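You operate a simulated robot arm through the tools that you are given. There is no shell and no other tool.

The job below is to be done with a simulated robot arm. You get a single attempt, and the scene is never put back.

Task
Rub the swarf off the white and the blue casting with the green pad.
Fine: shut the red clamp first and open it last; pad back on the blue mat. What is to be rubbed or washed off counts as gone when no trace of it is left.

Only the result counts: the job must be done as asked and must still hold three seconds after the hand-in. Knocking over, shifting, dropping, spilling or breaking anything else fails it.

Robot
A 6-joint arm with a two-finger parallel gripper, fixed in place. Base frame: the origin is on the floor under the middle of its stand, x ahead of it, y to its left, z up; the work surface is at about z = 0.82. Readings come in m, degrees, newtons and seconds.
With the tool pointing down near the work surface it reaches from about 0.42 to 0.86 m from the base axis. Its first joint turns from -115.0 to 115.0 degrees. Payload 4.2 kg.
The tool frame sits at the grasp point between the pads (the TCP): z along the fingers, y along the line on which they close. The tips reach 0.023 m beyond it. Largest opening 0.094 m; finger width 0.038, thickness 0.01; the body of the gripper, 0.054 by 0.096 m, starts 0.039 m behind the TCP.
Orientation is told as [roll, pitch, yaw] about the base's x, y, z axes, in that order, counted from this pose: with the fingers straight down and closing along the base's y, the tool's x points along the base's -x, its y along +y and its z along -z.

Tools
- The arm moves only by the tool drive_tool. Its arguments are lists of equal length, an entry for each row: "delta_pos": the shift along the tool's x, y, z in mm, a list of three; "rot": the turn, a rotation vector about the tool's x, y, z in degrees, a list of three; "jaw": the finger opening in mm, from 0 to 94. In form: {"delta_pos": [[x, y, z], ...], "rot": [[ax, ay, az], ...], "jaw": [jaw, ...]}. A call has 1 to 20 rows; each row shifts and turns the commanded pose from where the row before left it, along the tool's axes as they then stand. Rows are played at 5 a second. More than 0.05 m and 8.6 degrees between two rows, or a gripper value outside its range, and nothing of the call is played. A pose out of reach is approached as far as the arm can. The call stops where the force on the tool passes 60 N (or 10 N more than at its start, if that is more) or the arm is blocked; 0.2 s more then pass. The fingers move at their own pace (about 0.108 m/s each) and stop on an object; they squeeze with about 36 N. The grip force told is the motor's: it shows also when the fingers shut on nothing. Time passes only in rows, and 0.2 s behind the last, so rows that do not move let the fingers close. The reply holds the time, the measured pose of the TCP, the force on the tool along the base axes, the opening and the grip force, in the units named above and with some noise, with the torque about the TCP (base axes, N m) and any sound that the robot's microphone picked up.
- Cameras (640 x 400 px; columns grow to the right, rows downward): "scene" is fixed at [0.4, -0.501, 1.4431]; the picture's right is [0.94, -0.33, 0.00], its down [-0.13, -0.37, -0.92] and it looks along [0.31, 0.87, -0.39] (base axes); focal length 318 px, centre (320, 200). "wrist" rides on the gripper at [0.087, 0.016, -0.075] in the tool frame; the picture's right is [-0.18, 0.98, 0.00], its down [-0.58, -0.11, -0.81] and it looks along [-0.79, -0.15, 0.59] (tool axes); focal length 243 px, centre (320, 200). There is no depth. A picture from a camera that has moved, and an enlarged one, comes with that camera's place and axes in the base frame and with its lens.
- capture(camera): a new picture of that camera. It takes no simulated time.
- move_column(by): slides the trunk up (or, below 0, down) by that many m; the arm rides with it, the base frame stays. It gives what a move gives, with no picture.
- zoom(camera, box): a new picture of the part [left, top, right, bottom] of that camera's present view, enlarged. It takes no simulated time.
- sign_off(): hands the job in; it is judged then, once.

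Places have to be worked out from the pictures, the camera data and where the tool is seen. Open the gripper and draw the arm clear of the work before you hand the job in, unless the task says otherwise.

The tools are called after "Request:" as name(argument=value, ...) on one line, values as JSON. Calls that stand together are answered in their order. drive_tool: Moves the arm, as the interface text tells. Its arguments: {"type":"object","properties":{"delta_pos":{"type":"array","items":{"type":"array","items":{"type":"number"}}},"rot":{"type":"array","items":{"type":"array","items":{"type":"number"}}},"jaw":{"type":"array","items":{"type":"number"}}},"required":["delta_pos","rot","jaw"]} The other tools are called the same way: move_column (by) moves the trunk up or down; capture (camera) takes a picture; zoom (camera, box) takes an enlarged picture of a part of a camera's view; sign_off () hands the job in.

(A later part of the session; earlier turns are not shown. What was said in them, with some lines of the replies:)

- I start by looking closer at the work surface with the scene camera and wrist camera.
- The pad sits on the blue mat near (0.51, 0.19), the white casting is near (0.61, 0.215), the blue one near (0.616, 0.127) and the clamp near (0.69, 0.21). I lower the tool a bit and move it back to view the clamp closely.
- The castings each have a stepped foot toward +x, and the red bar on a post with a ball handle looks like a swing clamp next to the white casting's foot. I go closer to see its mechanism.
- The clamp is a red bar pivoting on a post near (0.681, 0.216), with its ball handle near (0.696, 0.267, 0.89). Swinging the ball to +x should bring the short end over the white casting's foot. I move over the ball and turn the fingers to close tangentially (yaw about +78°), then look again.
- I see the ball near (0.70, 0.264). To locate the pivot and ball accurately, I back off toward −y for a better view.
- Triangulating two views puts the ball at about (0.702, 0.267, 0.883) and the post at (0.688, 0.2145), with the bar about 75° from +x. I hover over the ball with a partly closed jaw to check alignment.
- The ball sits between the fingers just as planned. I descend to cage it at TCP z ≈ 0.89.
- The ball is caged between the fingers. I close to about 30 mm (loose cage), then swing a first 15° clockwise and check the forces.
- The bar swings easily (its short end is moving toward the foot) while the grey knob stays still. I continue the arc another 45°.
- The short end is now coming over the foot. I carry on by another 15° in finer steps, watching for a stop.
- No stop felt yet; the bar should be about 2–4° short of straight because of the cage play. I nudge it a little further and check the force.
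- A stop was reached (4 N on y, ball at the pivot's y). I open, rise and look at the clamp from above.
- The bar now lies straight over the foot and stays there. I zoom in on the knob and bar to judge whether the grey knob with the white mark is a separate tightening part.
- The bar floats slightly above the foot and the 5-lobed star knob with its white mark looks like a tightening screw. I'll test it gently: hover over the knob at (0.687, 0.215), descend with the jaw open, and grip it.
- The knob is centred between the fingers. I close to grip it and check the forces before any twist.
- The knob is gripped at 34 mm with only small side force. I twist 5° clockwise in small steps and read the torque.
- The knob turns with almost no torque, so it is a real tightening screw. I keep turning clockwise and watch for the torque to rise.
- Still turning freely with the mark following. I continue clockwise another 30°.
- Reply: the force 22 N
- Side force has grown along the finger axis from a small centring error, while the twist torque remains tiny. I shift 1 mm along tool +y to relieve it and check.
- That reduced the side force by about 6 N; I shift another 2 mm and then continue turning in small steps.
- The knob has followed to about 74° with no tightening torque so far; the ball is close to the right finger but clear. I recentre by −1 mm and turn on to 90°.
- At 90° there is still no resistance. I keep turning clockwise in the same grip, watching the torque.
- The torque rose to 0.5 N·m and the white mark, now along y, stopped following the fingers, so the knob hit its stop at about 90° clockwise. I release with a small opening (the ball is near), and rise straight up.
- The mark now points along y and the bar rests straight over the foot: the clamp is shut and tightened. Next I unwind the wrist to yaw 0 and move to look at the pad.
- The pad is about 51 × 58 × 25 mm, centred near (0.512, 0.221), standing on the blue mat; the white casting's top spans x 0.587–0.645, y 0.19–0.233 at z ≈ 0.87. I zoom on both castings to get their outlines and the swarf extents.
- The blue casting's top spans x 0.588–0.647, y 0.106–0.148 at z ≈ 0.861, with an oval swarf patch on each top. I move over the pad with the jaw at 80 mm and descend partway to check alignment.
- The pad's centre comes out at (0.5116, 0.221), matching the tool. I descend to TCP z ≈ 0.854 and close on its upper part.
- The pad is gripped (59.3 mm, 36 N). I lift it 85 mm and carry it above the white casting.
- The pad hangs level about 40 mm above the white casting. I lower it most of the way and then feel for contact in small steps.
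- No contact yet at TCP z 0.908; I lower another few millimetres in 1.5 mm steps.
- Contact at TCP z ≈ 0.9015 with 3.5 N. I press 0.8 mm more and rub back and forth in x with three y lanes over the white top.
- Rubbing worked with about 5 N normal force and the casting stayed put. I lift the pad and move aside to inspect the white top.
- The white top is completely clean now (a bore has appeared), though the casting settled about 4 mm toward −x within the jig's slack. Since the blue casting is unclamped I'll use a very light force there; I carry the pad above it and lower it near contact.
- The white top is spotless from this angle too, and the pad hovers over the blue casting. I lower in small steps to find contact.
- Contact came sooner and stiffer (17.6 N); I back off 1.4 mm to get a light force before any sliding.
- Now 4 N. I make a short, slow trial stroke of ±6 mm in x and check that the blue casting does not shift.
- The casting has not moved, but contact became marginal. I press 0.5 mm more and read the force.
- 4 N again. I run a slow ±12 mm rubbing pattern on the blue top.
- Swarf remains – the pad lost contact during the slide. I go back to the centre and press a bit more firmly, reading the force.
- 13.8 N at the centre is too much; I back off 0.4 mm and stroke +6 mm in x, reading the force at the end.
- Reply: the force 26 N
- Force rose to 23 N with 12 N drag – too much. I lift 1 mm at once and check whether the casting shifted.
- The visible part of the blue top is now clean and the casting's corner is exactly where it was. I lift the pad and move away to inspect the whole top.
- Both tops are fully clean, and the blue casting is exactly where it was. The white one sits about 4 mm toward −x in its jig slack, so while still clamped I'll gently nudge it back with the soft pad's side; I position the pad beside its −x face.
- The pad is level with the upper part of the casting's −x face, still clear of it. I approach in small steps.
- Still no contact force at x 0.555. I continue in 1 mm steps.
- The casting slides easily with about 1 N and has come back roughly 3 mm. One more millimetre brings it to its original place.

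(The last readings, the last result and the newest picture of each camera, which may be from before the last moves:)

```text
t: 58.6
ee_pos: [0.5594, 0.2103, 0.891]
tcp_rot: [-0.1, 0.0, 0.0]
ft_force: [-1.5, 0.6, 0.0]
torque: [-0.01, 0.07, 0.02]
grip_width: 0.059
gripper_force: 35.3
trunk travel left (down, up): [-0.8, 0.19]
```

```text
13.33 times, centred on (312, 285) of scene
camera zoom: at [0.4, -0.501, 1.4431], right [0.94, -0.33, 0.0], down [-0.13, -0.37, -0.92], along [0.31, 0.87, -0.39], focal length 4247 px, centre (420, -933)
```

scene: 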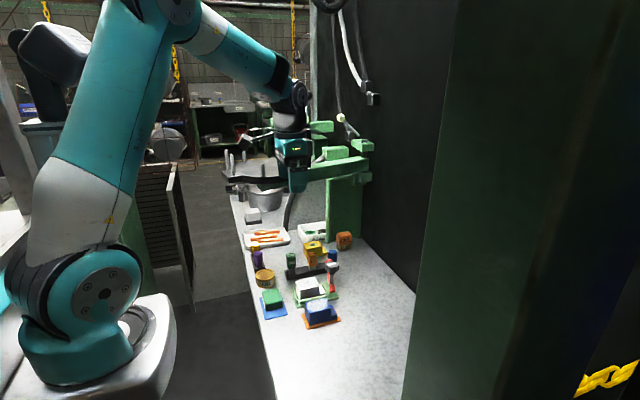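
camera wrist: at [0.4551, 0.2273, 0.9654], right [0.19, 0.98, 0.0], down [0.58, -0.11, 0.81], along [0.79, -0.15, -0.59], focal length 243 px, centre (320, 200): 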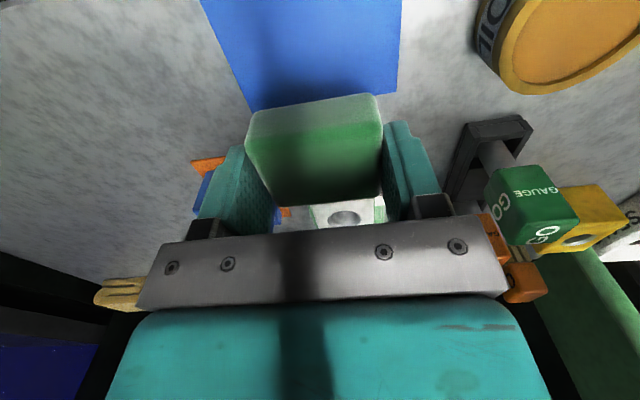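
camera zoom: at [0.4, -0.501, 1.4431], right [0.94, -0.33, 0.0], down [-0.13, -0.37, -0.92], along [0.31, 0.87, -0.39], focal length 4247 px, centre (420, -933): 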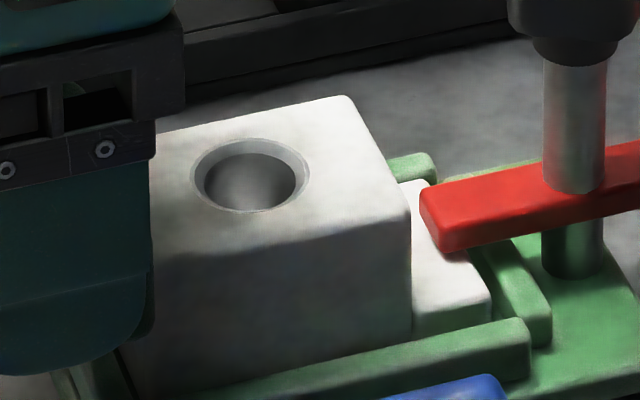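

The white casting is back at its original place. I retreat the pad, rise and carry it over the blue mat at about (0.514, 0.2135).

Request:
drive_tool(delta_pos=[[4, 0, 0], [12, 0, 0], [0, 0, -40], [30, 3, 0], [0, 0, 30], [0, 0, 25], [0, 0, 0]], rot=[[0, 0, 0], [0, 0, 0], [0, 0, 0], [0, 0, 0], [0, 0, 0], [0, 0, 0], [0, 0, 0]], jaw=[45, 45, 45, 45, 45, 45, 45])

Request:
capture(camera="wrist")

Request:
zoom(camera="scene", box=[240, 265, 310, 330])

```text
t: 60.2
ee_pos: [0.5147, 0.2147, 0.8764]
tcp_rot: [0.0, 0.1, -0.1]
ft_force: [0.1, -0.3, -0.6]
torque: [0.03, 0.06, -0.01]
grip_width: 0.0592
gripper_force: 36.1
trunk travel left (down, up): [-0.8, 0.19]
```

```text
taken
camera wrist: at [0.4276, 0.2307, 0.9507], right [0.18, 0.98, 0.0], down [0.58, -0.11, 0.81], along [0.79, -0.15, -0.59], focal length 243 px, centre (320, 200)
```

wrist: 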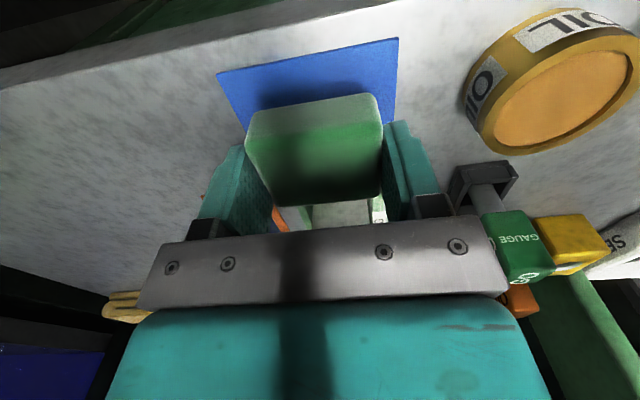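

```text
6.15 times, centred on (275, 298) of scene
camera zoom: at [0.4, -0.501, 1.4431], right [0.94, -0.33, 0.0], down [-0.13, -0.37, -0.92], along [0.31, 0.87, -0.39], focal length 1960 px, centre (597, -400)
```

zoom: 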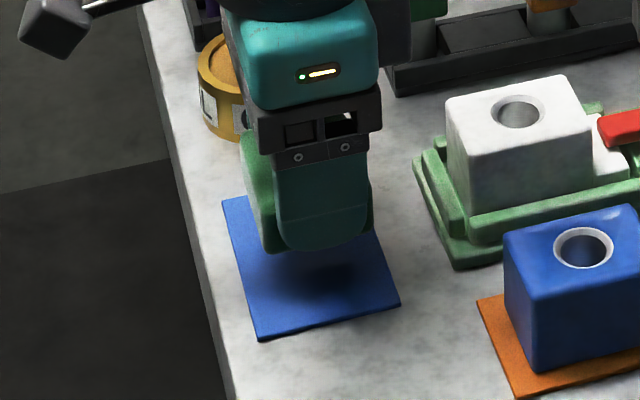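

Pad is above the mat. I lower to just above the earlier grasp height and feel for the mat.

Request:
drive_tool(delta_pos=[[0, 0, 10], [0, 0, 6], [0, 0, 2], [0, 0, 0]], rot=[[0, 0, 0], [0, 0, 0], [0, 0, 0], [0, 0, 0]], jaw=[45, 45, 45, 45])

```text
t: 61.2
ee_pos: [0.5154, 0.2125, 0.8584]
tcp_rot: [0.0, 0.0, 0.1]
ft_force: [1.1, 0.2, -0.5]
torque: [0.0, 0.0, -0.03]
grip_width: 0.0591
gripper_force: 35.8
trunk travel left (down, up): [-0.8, 0.19]
```

Request:
drive_tool(delta_pos=[[0, 0, 1], [0, 0, 1], [0, 0, 0]], rot=[[0, 0, 0], [0, 0, 0], [0, 0, 0]], jaw=[45, 45, 45])

```text
t: 62.0
ee_pos: [0.514, 0.2148, 0.8562]
tcp_rot: [0.0, 0.0, -0.1]
ft_force: [-0.5, 0.1, -0.4]
torque: [-0.03, -0.01, 0.03]
grip_width: 0.0589
gripper_force: 35.5
trunk travel left (down, up): [-0.8, 0.19]
```

Request:
drive_tool(delta_pos=[[0, 0, 0.7], [0, 0, 0.7], [0, 0, 0]], rot=[[0, 0, 0], [0, 0, 0], [0, 0, 0]], jaw=[45, 45, 45])

```text
t: 62.8
ee_pos: [0.5138, 0.2136, 0.8542]
tcp_rot: [0.0, 0.0, -0.2]
ft_force: [0.5, 0.6, -0.4]
torque: [0.03, 0.01, 0.01]
grip_width: 0.0589
gripper_force: 35.8
trunk travel left (down, up): [-0.8, 0.19]
```

Request:
drive_tool(delta_pos=[[0, 0, 0.7], [0, 0, 0.5], [0, 0, 0]], rot=[[0, 0, 0], [0, 0, 0], [0, 0, 0]], jaw=[45, 45, 45])

Request:
zoom(camera="scene", box=[245, 275, 305, 325])

```text
t: 63.6
ee_pos: [0.5157, 0.2138, 0.8534]
tcp_rot: [0.0, -0.1, -0.2]
ft_force: [-0.1, -0.3, 2.4]
torque: [-0.05, -0.07, 0.0]
grip_width: 0.0594
gripper_force: 35.6
trunk travel left (down, up): [-0.8, 0.19]
```

```text
8.00 times, centred on (275, 300) of scene
camera zoom: at [0.4, -0.501, 1.4431], right [0.94, -0.33, 0.0], down [-0.13, -0.37, -0.92], along [0.31, 0.87, -0.39], focal length 2548 px, centre (680, -600)
```

zoom: 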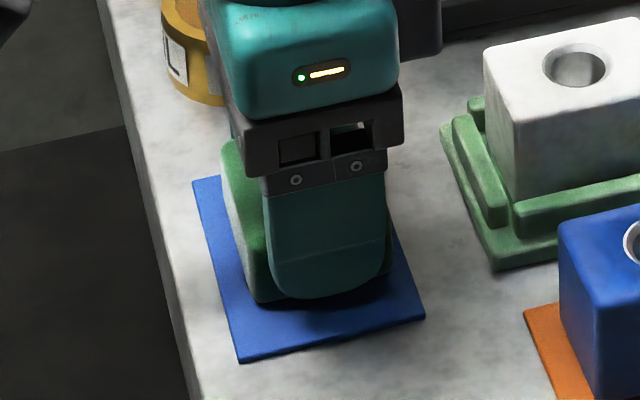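

Contact at 2.4 N: the pad rests on the mat. I open the jaw and rise.

Request:
drive_tool(delta_pos=[[0, 0, 0], [0, 0, 0], [0, 0, -20], [0, 0, -40], [0, 0, -45], [0, 0, -45]], rot=[[0, 0, 0], [0, 0, 0], [0, 0, 0], [0, 0, 0], [0, 0, 0], [0, 0, 0]], jaw=[78, 78, 78, 78, 78, 78])

Request:
zoom(camera="scene", box=[240, 240, 350, 330])

Request:
capture(camera="wrist")

```text
t: 65.0
ee_pos: [0.5142, 0.2139, 1.003]
tcp_rot: [0.0, 0.1, 0.0]
ft_force: [0.5, -0.2, 0.7]
torque: [-0.01, 0.06, 0.0]
grip_width: 0.0779
gripper_force: 0.2
trunk travel left (down, up): [-0.8, 0.19]
```

```text
4.44 times, centred on (295, 285) of scene
camera zoom: at [0.4, -0.501, 1.4431], right [0.94, -0.33, 0.0], down [-0.13, -0.37, -0.92], along [0.31, 0.87, -0.39], focal length 1416 px, centre (431, -178)
```

zoom: 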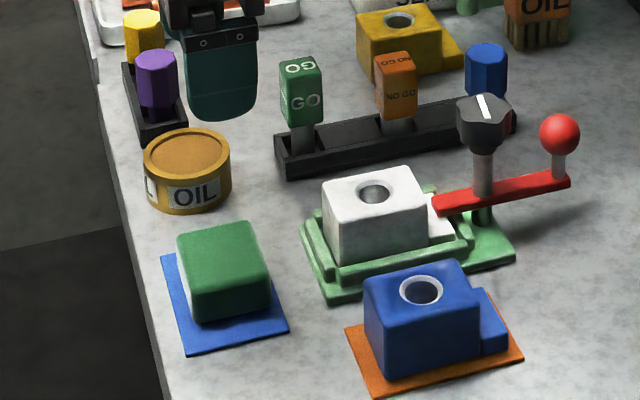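

```text
taken
camera wrist: at [0.4269, 0.2309, 1.0788], right [0.18, 0.98, 0.0], down [0.58, -0.11, 0.81], along [0.79, -0.15, -0.59], focal length 243 px, centre (320, 200)
```

wrist: 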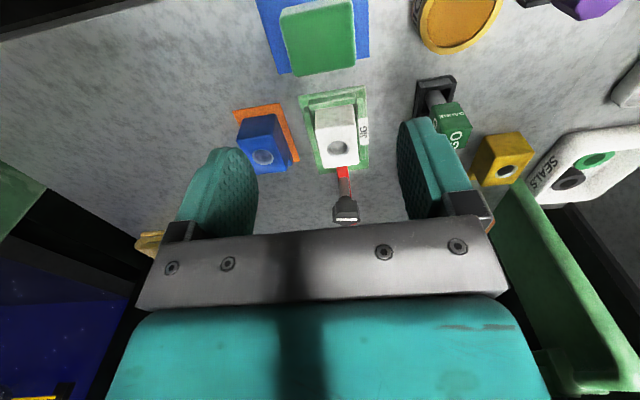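

The pad is on the mat. Before opening the clamp I check both castings closely for any remaining trace.

Request:
zoom(camera="wrist", box=[225, 90, 385, 190])

Request:
zoom(camera="scene", box=[304, 288, 334, 312])

Request:
zoom(camera="scene", box=[297, 270, 327, 294])

```text
4.00 times, centred on (305, 140) of wrist
camera zoom: at [0.4269, 0.2309, 1.0788], right [0.18, 0.98, 0.0], down [0.58, -0.11, 0.81], along [0.79, -0.15, -0.59], focal length 970 px, centre (380, 440)
```

zoom: 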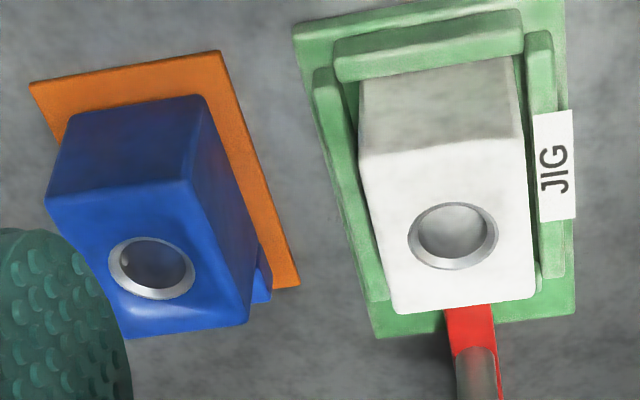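

```text
16.00 times, centred on (319, 300) of scene
camera zoom: at [0.4, -0.501, 1.4431], right [0.94, -0.33, 0.0], down [-0.13, -0.37, -0.92], along [0.31, 0.87, -0.39], focal length 5097 px, centre (336, -1400)
```

zoom: 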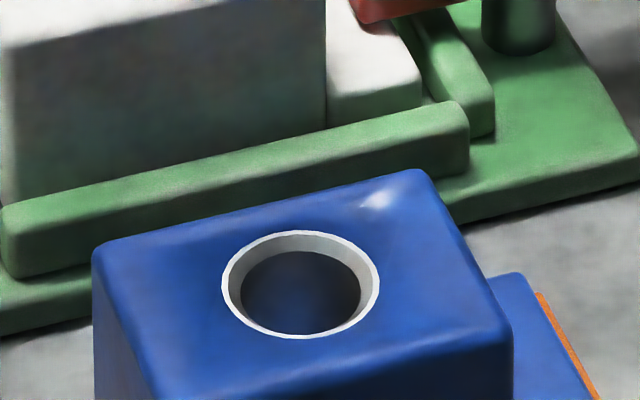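

```text
16.00 times, centred on (312, 282) of scene
camera zoom: at [0.4, -0.501, 1.4431], right [0.94, -0.33, 0.0], down [-0.13, -0.37, -0.92], along [0.31, 0.87, -0.39], focal length 5097 px, centre (448, -1112)
```

zoom: 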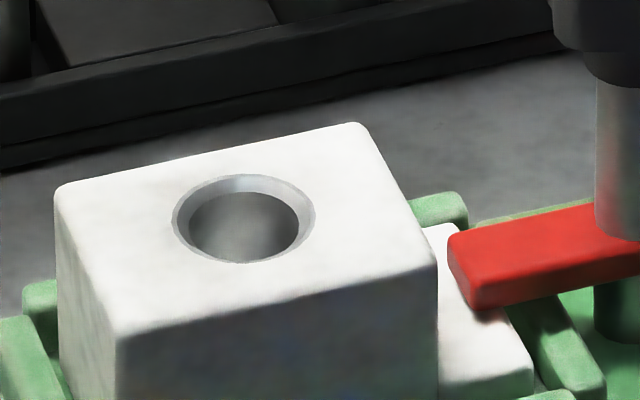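

Both castings are spotless. Now the clamp comes last: I move over the knob at (0.689, 0.214), turn to yaw −28° (equivalent lobe alignment, clear of the ball) and descend.

Request:
drive_tool(delta_pos=[[-44, 0, 0], [-44, 0, 0], [-44, 0, 0], [-43, 0, 0], [0, 0, 0], [0, 0, 0], [0, 0, 0], [0, 0, 0], [0, 0, 30], [0, 0, 30]], rot=[[0, 0, 0], [0, 0, 0], [0, 0, 0], [0, 0, 0], [0, 0, 7], [0, 0, 7], [0, 0, 7], [0, 0, 7], [0, 0, 0], [0, 0, 0]], jaw=[60, 60, 60, 60, 60, 60, 60, 60, 60, 60])

Request:
capture(camera="wrist")

Request:
zoom(camera="scene", box=[300, 245, 360, 305])

```text
t: 67.2
ee_pos: [0.6888, 0.2137, 0.9422]
tcp_rot: [0.0, 0.0, -28.0]
ft_force: [-0.5, 0.1, 0.7]
torque: [0.0, -0.04, 0.02]
grip_width: 0.0601
gripper_force: 0.0
trunk travel left (down, up): [-0.8, 0.19]
```

```text
taken
camera wrist: at [0.6201, 0.2693, 1.0177], right [0.63, 0.78, 0.0], down [0.46, -0.37, 0.81], along [0.63, -0.5, -0.59], focal length 243 px, centre (320, 200)
```

wrist: 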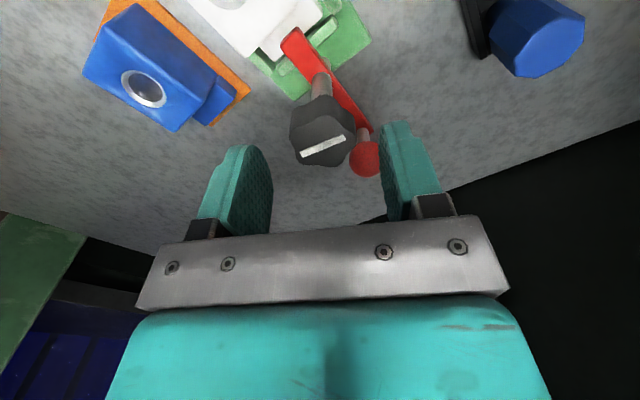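

```text
6.67 times, centred on (330, 275) of scene
camera zoom: at [0.4, -0.501, 1.4431], right [0.94, -0.33, 0.0], down [-0.13, -0.37, -0.92], along [0.31, 0.87, -0.39], focal length 2124 px, centre (253, -300)
```

zoom: 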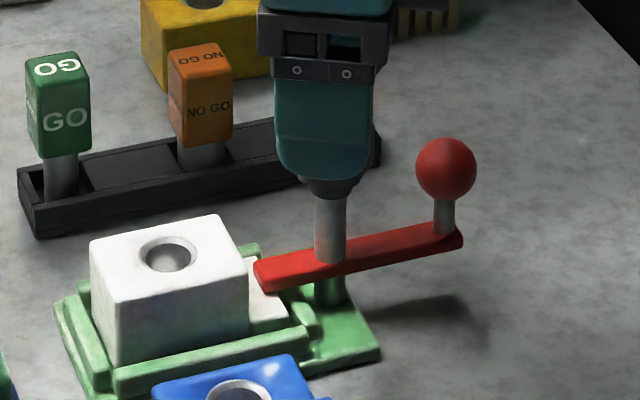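

Knob centred between the fingers. I descend to z ≈ 0.906 and grip.

Request:
drive_tool(delta_pos=[[0, 0, 18], [0, 0, 18], [0, 0, 0], [0, 0, 0], [0, 0, 0]], rot=[[0, 0, 0], [0, 0, 0], [0, 0, 0], [0, 0, 0], [0, 0, 0]], jaw=[60, 60, 42, 28, 28])

Request:
zoom(camera="wrist", box=[200, 60, 440, 240])

```text
t: 68.4
ee_pos: [0.689, 0.2146, 0.9073]
tcp_rot: [0.1, 0.1, -27.9]
ft_force: [3.5, 3.9, -2.2]
torque: [0.28, -0.23, 0.03]
grip_width: 0.0338
gripper_force: 44.8
trunk travel left (down, up): [-0.8, 0.19]
```

```text
2.22 times, centred on (320, 150) of wrist
camera zoom: at [0.6206, 0.2703, 0.9822], right [0.62, 0.78, 0.0], down [0.46, -0.37, 0.81], along [0.63, -0.5, -0.59], focal length 539 px, centre (320, 311)
```

zoom: 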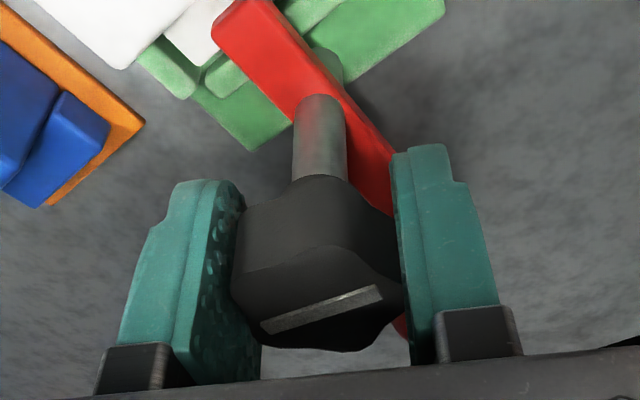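

Good grip with low forces. I turn counter-clockwise by 30° and check.

Request:
drive_tool(delta_pos=[[0, 0, 0], [0, 0, 0], [0, 0, 0], [0, 0, 0], [0, 0, 0], [0, 0, 0]], rot=[[0, 0, -6], [0, 0, -6], [0, 0, -6], [0, 0, -6], [0, 0, -6], [0, 0, 0]], jaw=[28, 28, 28, 28, 28, 28])

Request:
zoom(camera="wrist", box=[200, 60, 440, 240])

```text
t: 69.8
ee_pos: [0.6891, 0.2148, 0.9073]
tcp_rot: [0.1, 0.1, 2.1]
ft_force: [7.4, 14.9, 1.9]
torque: [0.28, 0.73, 0.02]
grip_width: 0.0339
gripper_force: 45.1
trunk travel left (down, up): [-0.8, 0.19]
```

```text
2.22 times, centred on (320, 150) of wrist
camera zoom: at [0.6024, 0.2287, 0.9822], right [0.15, 0.99, 0.0], down [0.58, -0.09, 0.81], along [0.8, -0.12, -0.59], focal length 539 px, centre (320, 311)
```

zoom: 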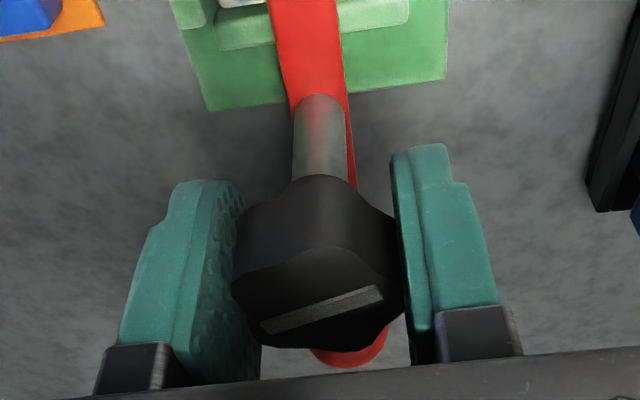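

Knob follows; I recentre +2 mm along tool y to reduce the side force, then turn another 30°.

Request:
drive_tool(delta_pos=[[0, 1, 0], [0, 1, 0], [0, 0, 0], [0, 0, 0], [0, 0, 0], [0, 0, 0], [0, 0, 0], [0, 0, 0]], rot=[[0, 0, 0], [0, 0, 0], [0, 0, -6], [0, 0, -6], [0, 0, -6], [0, 0, -6], [0, 0, -6], [0, 0, 0]], jaw=[28, 28, 28, 28, 28, 28, 28, 28])

Request:
zoom(camera="wrist", box=[200, 60, 440, 240])

```text
t: 71.6
ee_pos: [0.6903, 0.2153, 0.9077]
tcp_rot: [0.0, 0.0, 32.0]
ft_force: [5.8, -0.5, 3.8]
torque: [0.14, -0.84, -0.03]
grip_width: 0.0337
gripper_force: 44.8
trunk travel left (down, up): [-0.8, 0.19]
```

```text
2.22 times, centred on (320, 150) of wrist
camera zoom: at [0.6075, 0.1839, 0.9822], right [-0.36, 0.93, 0.0], down [0.55, 0.22, 0.81], along [0.75, 0.29, -0.59], focal length 539 px, centre (320, 311)
```

zoom: 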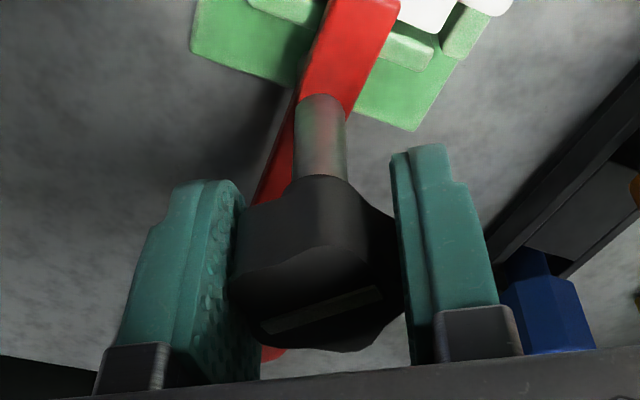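

Forces are low and the knob follows (60° so far). I turn another 30°.

Request:
drive_tool(delta_pos=[[0, 0, 0], [0, 0, 0], [0, 0, 0], [0, 0, 0], [0, 0, 0], [0, 0, 0]], rot=[[0, 0, -6], [0, 0, -6], [0, 0, -6], [0, 0, -6], [0, 0, -6], [0, 0, 0]], jaw=[28, 28, 28, 28, 28, 28])

Request:
zoom(camera="wrist", box=[200, 60, 440, 240])

Request:
zoom(camera="scene", box=[300, 245, 360, 305])

```text
t: 73.0
ee_pos: [0.6885, 0.2155, 0.9077]
tcp_rot: [0.0, -0.1, 62.0]
ft_force: [6.2, -2.2, 4.4]
torque: [-0.45, 0.21, 0.03]
grip_width: 0.0338
gripper_force: 44.1
trunk travel left (down, up): [-0.8, 0.19]
```

```text
2.22 times, centred on (320, 150) of wrist
camera zoom: at [0.6344, 0.1474, 0.9823], right [-0.78, 0.62, 0.0], down [0.37, 0.46, 0.81], along [0.5, 0.63, -0.59], focal length 539 px, centre (320, 311)
```

zoom: 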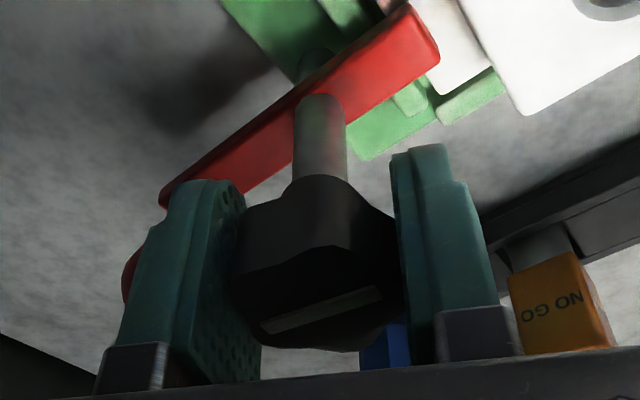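

```text
6.67 times, centred on (330, 275) of scene
camera zoom: at [0.4, -0.501, 1.4431], right [0.94, -0.33, 0.0], down [-0.13, -0.37, -0.92], along [0.31, 0.87, -0.39], focal length 2124 px, centre (253, -300)
```

zoom: 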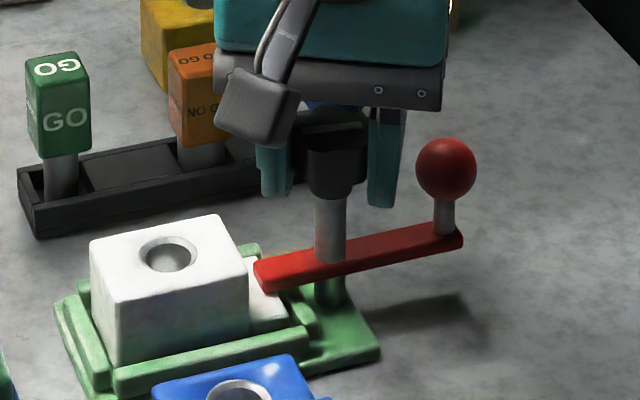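

90° done without the bar moving. I turn the last 10° to bring the mark back along x, watching for a stop.

Request:
drive_tool(delta_pos=[[0, 0, 0], [0, 0, 0], [0, 0, 0]], rot=[[0, 0, -5], [0, 0, -5], [0, 0, 0]], jaw=[28, 28, 28])

Request:
zoom(camera="wrist", box=[200, 60, 440, 240])

```text
t: 73.8
ee_pos: [0.6901, 0.2164, 0.907]
tcp_rot: [0.1, 0.0, 72.1]
ft_force: [5.4, -0.2, 7.0]
torque: [-1.13, 0.39, -0.02]
grip_width: 0.0339
gripper_force: 44.7
trunk travel left (down, up): [-0.8, 0.19]
```

```text
2.22 times, centred on (320, 150) of wrist
camera zoom: at [0.647, 0.1389, 0.9822], right [-0.88, 0.48, 0.0], down [0.28, 0.52, 0.81], along [0.39, 0.71, -0.59], focal length 539 px, centre (320, 311)
```

zoom: 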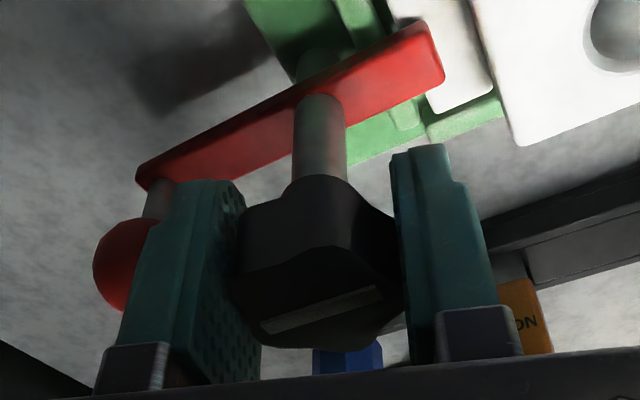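

The mark is back along x, as at the start. I release with a small opening and rise.

Request:
drive_tool(delta_pos=[[0, 0, 0], [0, 0, 0], [0, 0, -20], [0, 0, -35], [0, 0, -20]], rot=[[0, 0, 0], [0, 0, 0], [0, 0, 0], [0, 0, 0], [0, 0, 0]], jaw=[44, 44, 44, 44, 44])

Request:
capture(camera="wrist")

Request:
zoom(camera="scene", box=[300, 245, 360, 305])

```text
t: 75.0
ee_pos: [0.6882, 0.2132, 0.9817]
tcp_rot: [0.1, 0.0, 71.9]
ft_force: [0.1, 0.0, 0.6]
torque: [0.0, 0.01, 0.01]
grip_width: 0.044
gripper_force: 0.0
trunk travel left (down, up): [-0.8, 0.19]
```

```text
taken
camera wrist: at [0.6464, 0.1387, 1.0566], right [-0.88, 0.48, 0.0], down [0.28, 0.52, 0.81], along [0.39, 0.71, -0.59], focal length 243 px, centre (320, 200)
```

wrist: 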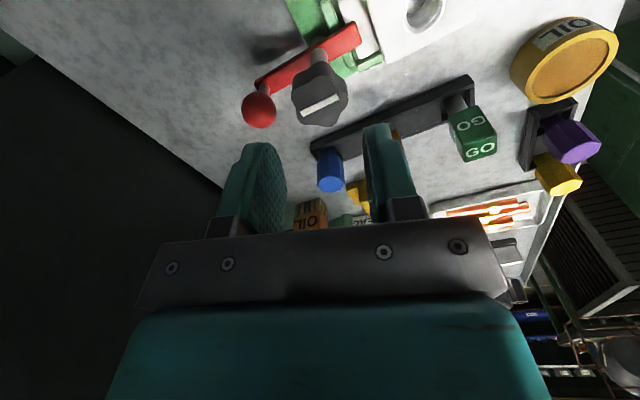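

```text
6.67 times, centred on (330, 275) of scene
camera zoom: at [0.4, -0.501, 1.4431], right [0.94, -0.33, 0.0], down [-0.13, -0.37, -0.92], along [0.31, 0.87, -0.39], focal length 2124 px, centre (253, -300)
```

zoom: 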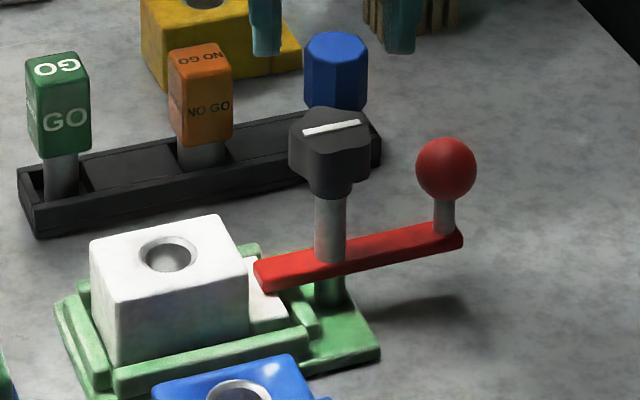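

The knob mark is along x again and the bar is still over the foot. I turn back to yaw 0 and move above the ball at about (0.743, 0.216).

Request:
drive_tool(delta_pos=[[0, 0, 0], [0, 0, 0], [0, 0, 0], [0, 0, 0], [0, 0, 0], [0, 0, 0], [0, 0, 0], [0, 0, 0], [0, 0, 0], [-27, 1, 0], [-27, 1, 0], [0, 0, 35], [0, 0, 0]], rot=[[0, 0, 8], [0, 0, 8], [0, 0, 8], [0, 0, 8], [0, 0, 8], [0, 0, 8], [0, 0, 8], [0, 0, 8], [0, 0, 8], [0, 0, 0], [0, 0, 0], [0, 0, 0], [0, 0, 0]], jaw=[46, 46, 46, 46, 46, 46, 46, 46, 46, 46, 46, 46, 46])

Request:
capture(camera="wrist")

Request:
zoom(camera="scene", box=[300, 245, 360, 305])

```text
t: 77.8
ee_pos: [0.7433, 0.2173, 0.9479]
tcp_rot: [-0.1, 0.1, -0.2]
ft_force: [-0.1, -0.1, -0.1]
torque: [-0.05, 0.01, -0.03]
grip_width: 0.046
gripper_force: 0.0
trunk travel left (down, up): [-0.8, 0.19]
```

```text
taken
camera wrist: at [0.657, 0.2341, 1.0226], right [0.19, 0.98, 0.0], down [0.58, -0.11, 0.81], along [0.79, -0.15, -0.59], focal length 243 px, centre (320, 200)
```

wrist: 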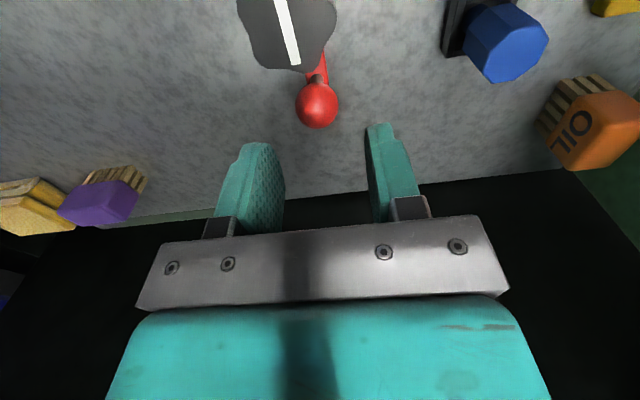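

```text
6.67 times, centred on (330, 275) of scene
camera zoom: at [0.4, -0.501, 1.4431], right [0.94, -0.33, 0.0], down [-0.13, -0.37, -0.92], along [0.31, 0.87, -0.39], focal length 2124 px, centre (253, -300)
```

zoom: 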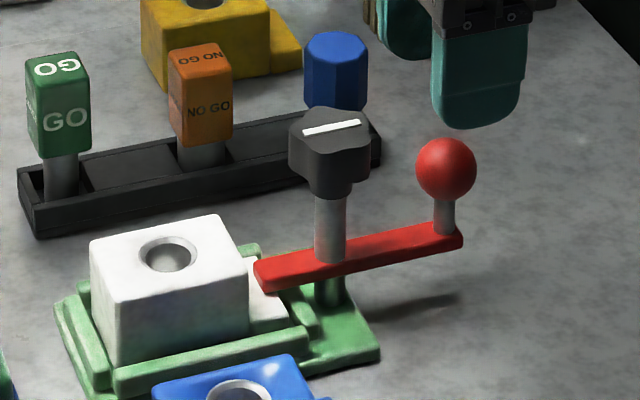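

The ball is centred at (0.741, 0.216). I descend to cage it and close to 30 mm.

Request:
drive_tool(delta_pos=[[0, 0, 20], [0, 0, 20], [0, 0, 18], [0, 0, 0], [0, 0, 0]], rot=[[0, 0, 0], [0, 0, 0], [0, 0, 0], [0, 0, 0], [0, 0, 0]], jaw=[46, 46, 46, 30, 30])

Request:
zoom(camera="scene", box=[300, 245, 360, 305])

```text
t: 79.0
ee_pos: [0.7413, 0.2169, 0.8883]
tcp_rot: [0.0, 0.0, -0.1]
ft_force: [-0.4, -0.3, 0.0]
torque: [-0.03, 0.03, 0.02]
grip_width: 0.0305
gripper_force: 0.2
trunk travel left (down, up): [-0.8, 0.19]
```

```text
6.67 times, centred on (330, 275) of scene
camera zoom: at [0.4, -0.501, 1.4431], right [0.94, -0.33, 0.0], down [-0.13, -0.37, -0.92], along [0.31, 0.87, -0.39], focal length 2124 px, centre (253, -300)
```

zoom: 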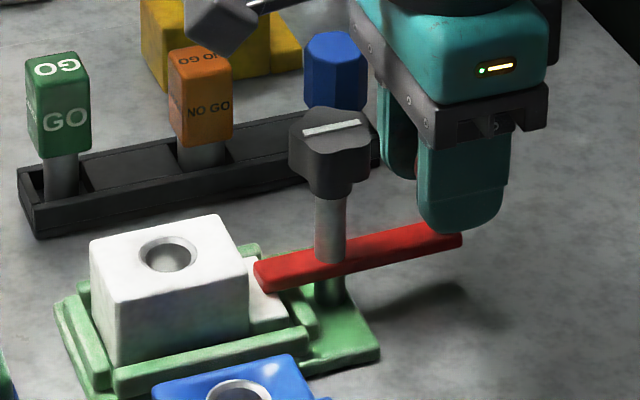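

The ball is caged. I swing it counter-clockwise along the arc, first 37°.

Request:
drive_tool(delta_pos=[[0.46, 7.0, 0], [0.46, 7.0, 0], [0.46, 7.0, 0], [0.46, 7.0, 0], [0.46, 7.0, 0]], rot=[[0, 0, -7.5], [0, 0, -7.5], [0, 0, -7.5], [0, 0, -7.5], [0, 0, -7.5]], jaw=[30, 30, 30, 30, 30])

Request:
zoom(camera="scene", box=[300, 245, 360, 305])

Request:
capture(camera="wrist")

```text
t: 80.2
ee_pos: [0.7313, 0.2499, 0.8892]
tcp_rot: [-0.1, 0.0, 37.5]
ft_force: [0.0, 0.5, 0.0]
torque: [-0.01, -0.02, -0.03]
grip_width: 0.0301
gripper_force: 0.1
trunk travel left (down, up): [-0.8, 0.19]
```

```text
6.67 times, centred on (330, 275) of scene
camera zoom: at [0.4, -0.501, 1.4431], right [0.94, -0.33, 0.0], down [-0.13, -0.37, -0.92], along [0.31, 0.87, -0.39], focal length 2124 px, centre (253, -300)
```

zoom: 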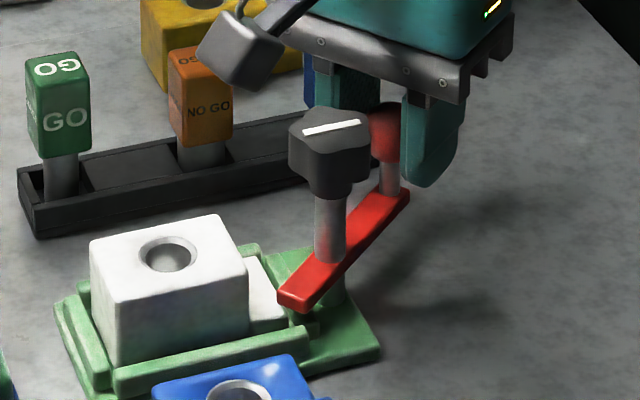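

```text
taken
camera wrist: at [0.6533, 0.211, 0.9641], right [-0.45, 0.89, 0.0], down [0.53, 0.27, 0.81], along [0.72, 0.37, -0.59], focal length 243 px, centre (320, 200)
```

wrist: 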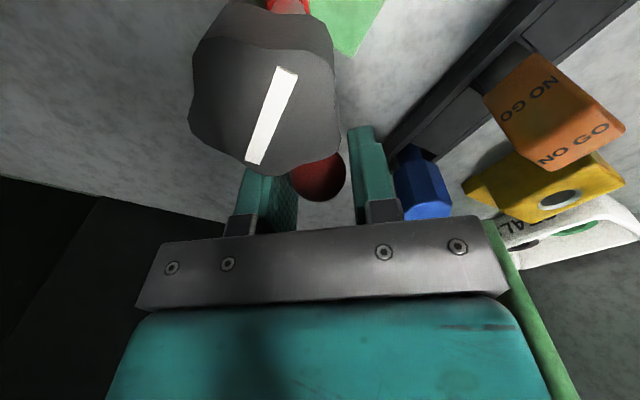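

The bar follows. I continue to 75°.

Request:
drive_tool(delta_pos=[[0.46, 7.0, 0], [0.46, 7.0, 0], [0.46, 7.0, 0], [0.46, 7.0, 0], [0.46, 7.0, 0], [0, 0, 0]], rot=[[0, 0, -7.5], [0, 0, -7.5], [0, 0, -7.5], [0, 0, -7.5], [0, 0, -7.5], [0, 0, 0]], jaw=[30, 30, 30, 30, 30, 30])

Request:
zoom(camera="scene", box=[300, 245, 360, 305])

Request:
capture(camera="wrist")

```text
t: 81.6
ee_pos: [0.704, 0.2688, 0.8893]
tcp_rot: [0.1, 0.0, 75.0]
ft_force: [-0.8, 0.4, -0.4]
torque: [-0.01, 0.02, 0.01]
grip_width: 0.0301
gripper_force: 0.1
trunk travel left (down, up): [-0.8, 0.19]
```

```text
6.67 times, centred on (330, 275) of scene
camera zoom: at [0.4, -0.501, 1.4431], right [0.94, -0.33, 0.0], down [-0.13, -0.37, -0.92], along [0.31, 0.87, -0.39], focal length 2124 px, centre (253, -300)
```

zoom: 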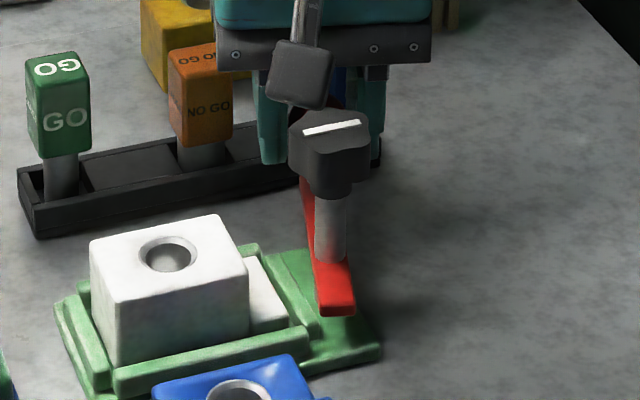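

```text
taken
camera wrist: at [0.6656, 0.1906, 0.9639], right [-0.9, 0.43, 0.0], down [0.26, 0.53, 0.81], along [0.35, 0.73, -0.59], focal length 243 px, centre (320, 200)
```

wrist: 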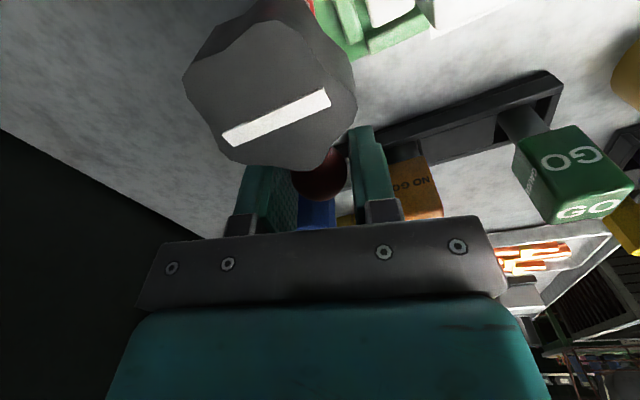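

The bar looks just like in the starting picture. I nudge 1.5 mm more to feel whether it is fully open at its stop.

Request:
drive_tool(delta_pos=[[0, 1.5, 0], [0, 0, 0]], rot=[[0, 0, 0], [0, 0, 0]], jaw=[30, 30])

Request:
zoom(camera="scene", box=[300, 245, 360, 305])

```text
t: 82.2
ee_pos: [0.7028, 0.2693, 0.8899]
tcp_rot: [0.1, 0.0, 74.9]
ft_force: [0.9, -1.2, -0.3]
torque: [-0.01, -0.01, 0.01]
grip_width: 0.0308
gripper_force: 0.4
trunk travel left (down, up): [-0.8, 0.19]
```

```text
6.67 times, centred on (330, 275) of scene
camera zoom: at [0.4, -0.501, 1.4431], right [0.94, -0.33, 0.0], down [-0.13, -0.37, -0.92], along [0.31, 0.87, -0.39], focal length 2124 px, centre (253, -300)
```

zoom: 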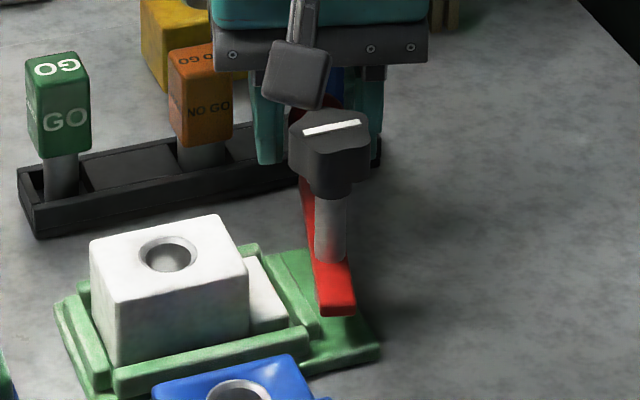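

It is at its stop, fully open as at the start. I open the jaw and rise straight up, clear of everything.

Request:
drive_tool(delta_pos=[[0, -1, 0], [0, 0, 0], [0, 0, -20], [0, 0, -40], [0, 0, -45], [0, 0, -45]], rot=[[0, 0, 0], [0, 0, 0], [0, 0, 0], [0, 0, 0], [0, 0, 0], [0, 0, 0]], jaw=[46, 46, 46, 46, 46, 46])

Request:
zoom(camera="scene", box=[300, 245, 360, 305])

```text
t: 83.6
ee_pos: [0.7022, 0.2696, 1.0399]
tcp_rot: [-0.1, 0.1, 75.1]
ft_force: [0.5, 0.2, -0.1]
torque: [-0.02, 0.03, 0.01]
grip_width: 0.046
gripper_force: 0.1
trunk travel left (down, up): [-0.8, 0.19]
```

```text
6.67 times, centred on (330, 275) of scene
camera zoom: at [0.4, -0.501, 1.4431], right [0.94, -0.33, 0.0], down [-0.13, -0.37, -0.92], along [0.31, 0.87, -0.39], focal length 2124 px, centre (253, -300)
```

zoom: 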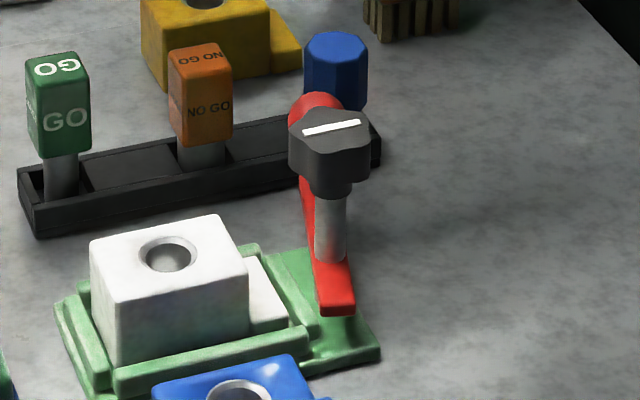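

The clamp is open as at the start. I unwind the wrist and return near the start pose with the gripper open.

Request:
drive_tool(delta_pos=[[0, 0, -40], [0, 0, -40], [0, 0, -40], [0, 0, -40], [0, 0, 0], [0, 0, 0], [0, 0, 0], [0, 0, 0], [0, 0, 0], [0, 0, 0], [0, 0, 0], [40, -25, 0], [40, -25, 0], [40, -25, 0]], rot=[[0, 0, 7.5], [0, 0, 7.5], [0, 0, 7.5], [0, 0, 7.5], [0, 0, 7.5], [0, 0, 7.5], [0, 0, 7.5], [0, 0, 7.5], [0, 0, 7.5], [0, 0, 7.5], [0, 0, 0], [0, 0, 0], [0, 0, 0], [0, 0, 0]], jaw=[46, 46, 60, 80, 94, 94, 94, 94, 94, 94, 94, 94, 94, 94])

Request:
capture(camera="scene")

Request:
zoom(camera="scene", box=[230, 220, 370, 340])

Request:
capture(camera="wrist")

```text
t: 86.6
ee_pos: [0.5831, 0.1936, 1.1992]
tcp_rot: [0.0, 0.0, -0.1]
ft_force: [0.3, -0.2, 0.4]
torque: [-0.01, 0.02, 0.05]
grip_width: 0.0941
gripper_force: 0.0
trunk travel left (down, up): [-0.8, 0.19]
```

```text
taken
```

scene: 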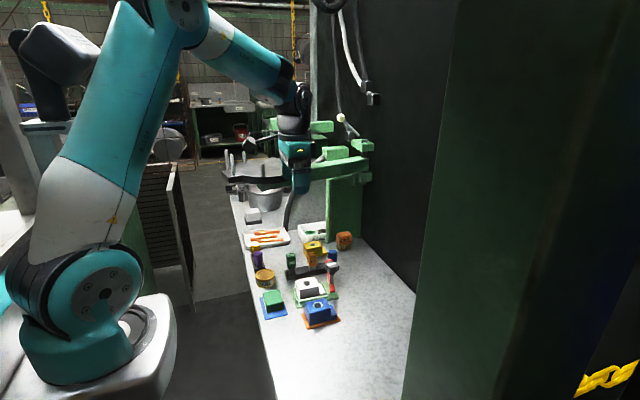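

```text
3.33 times, centred on (300, 280) of scene
camera zoom: at [0.4, -0.501, 1.4431], right [0.94, -0.33, 0.0], down [-0.13, -0.37, -0.92], along [0.31, 0.87, -0.39], focal length 1062 px, centre (387, -67)
```

zoom: 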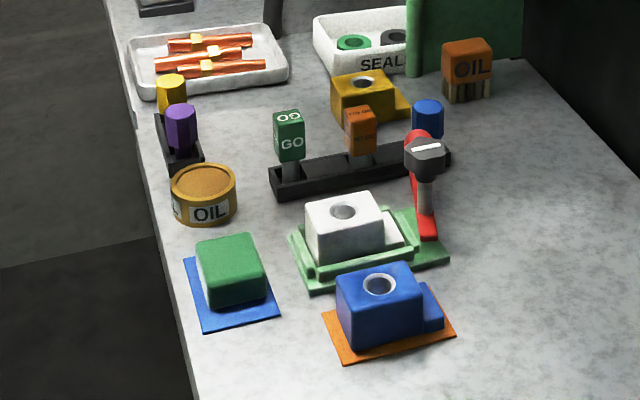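

```text
taken
camera wrist: at [0.4964, 0.2116, 1.2748], right [0.19, 0.98, 0.0], down [0.58, -0.11, 0.81], along [0.79, -0.15, -0.59], focal length 243 px, centre (320, 200)
```

wrist: 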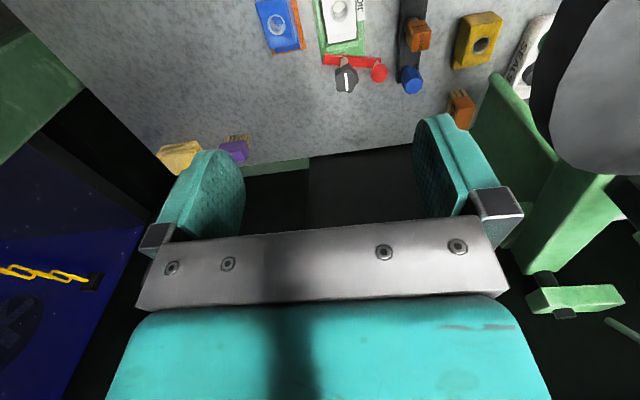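

Both castings are clean, the pad is on the blue mat, the clamp is open as at the start, everything else is where it was, and the arm is clear with the gripper open. I hand the job in.

Request:
sign_off()

```text
The job is handed in.
```

I've handed the job in. The last pictures show no swarf on either casting, and the green pad is back on the blue mat.

- **Clamp:** I swung the red bar over the white casting's foot and turned the grey knob clockwise to its stop before any rubbing. I turned the knob back and swung the bar open as the last step, so both are in their starting positions.
- **White casting moved and put back:** It slid about 4 mm toward the robot in its jig while I rubbed it, even with the clamp shut. I nudged it back with the side of the pad, using only about 1.5 N. That means the shut clamp was not holding it tightly. In the pictures it is back where it started.
- **Blue casting:** It did not move in the pictures, although the force on it briefly reached 23 N while I was finding a light enough touch.
- **Everything else:** Nothing else in the scene was knocked over or shifted in the final views. The arm is clear with the gripper open.
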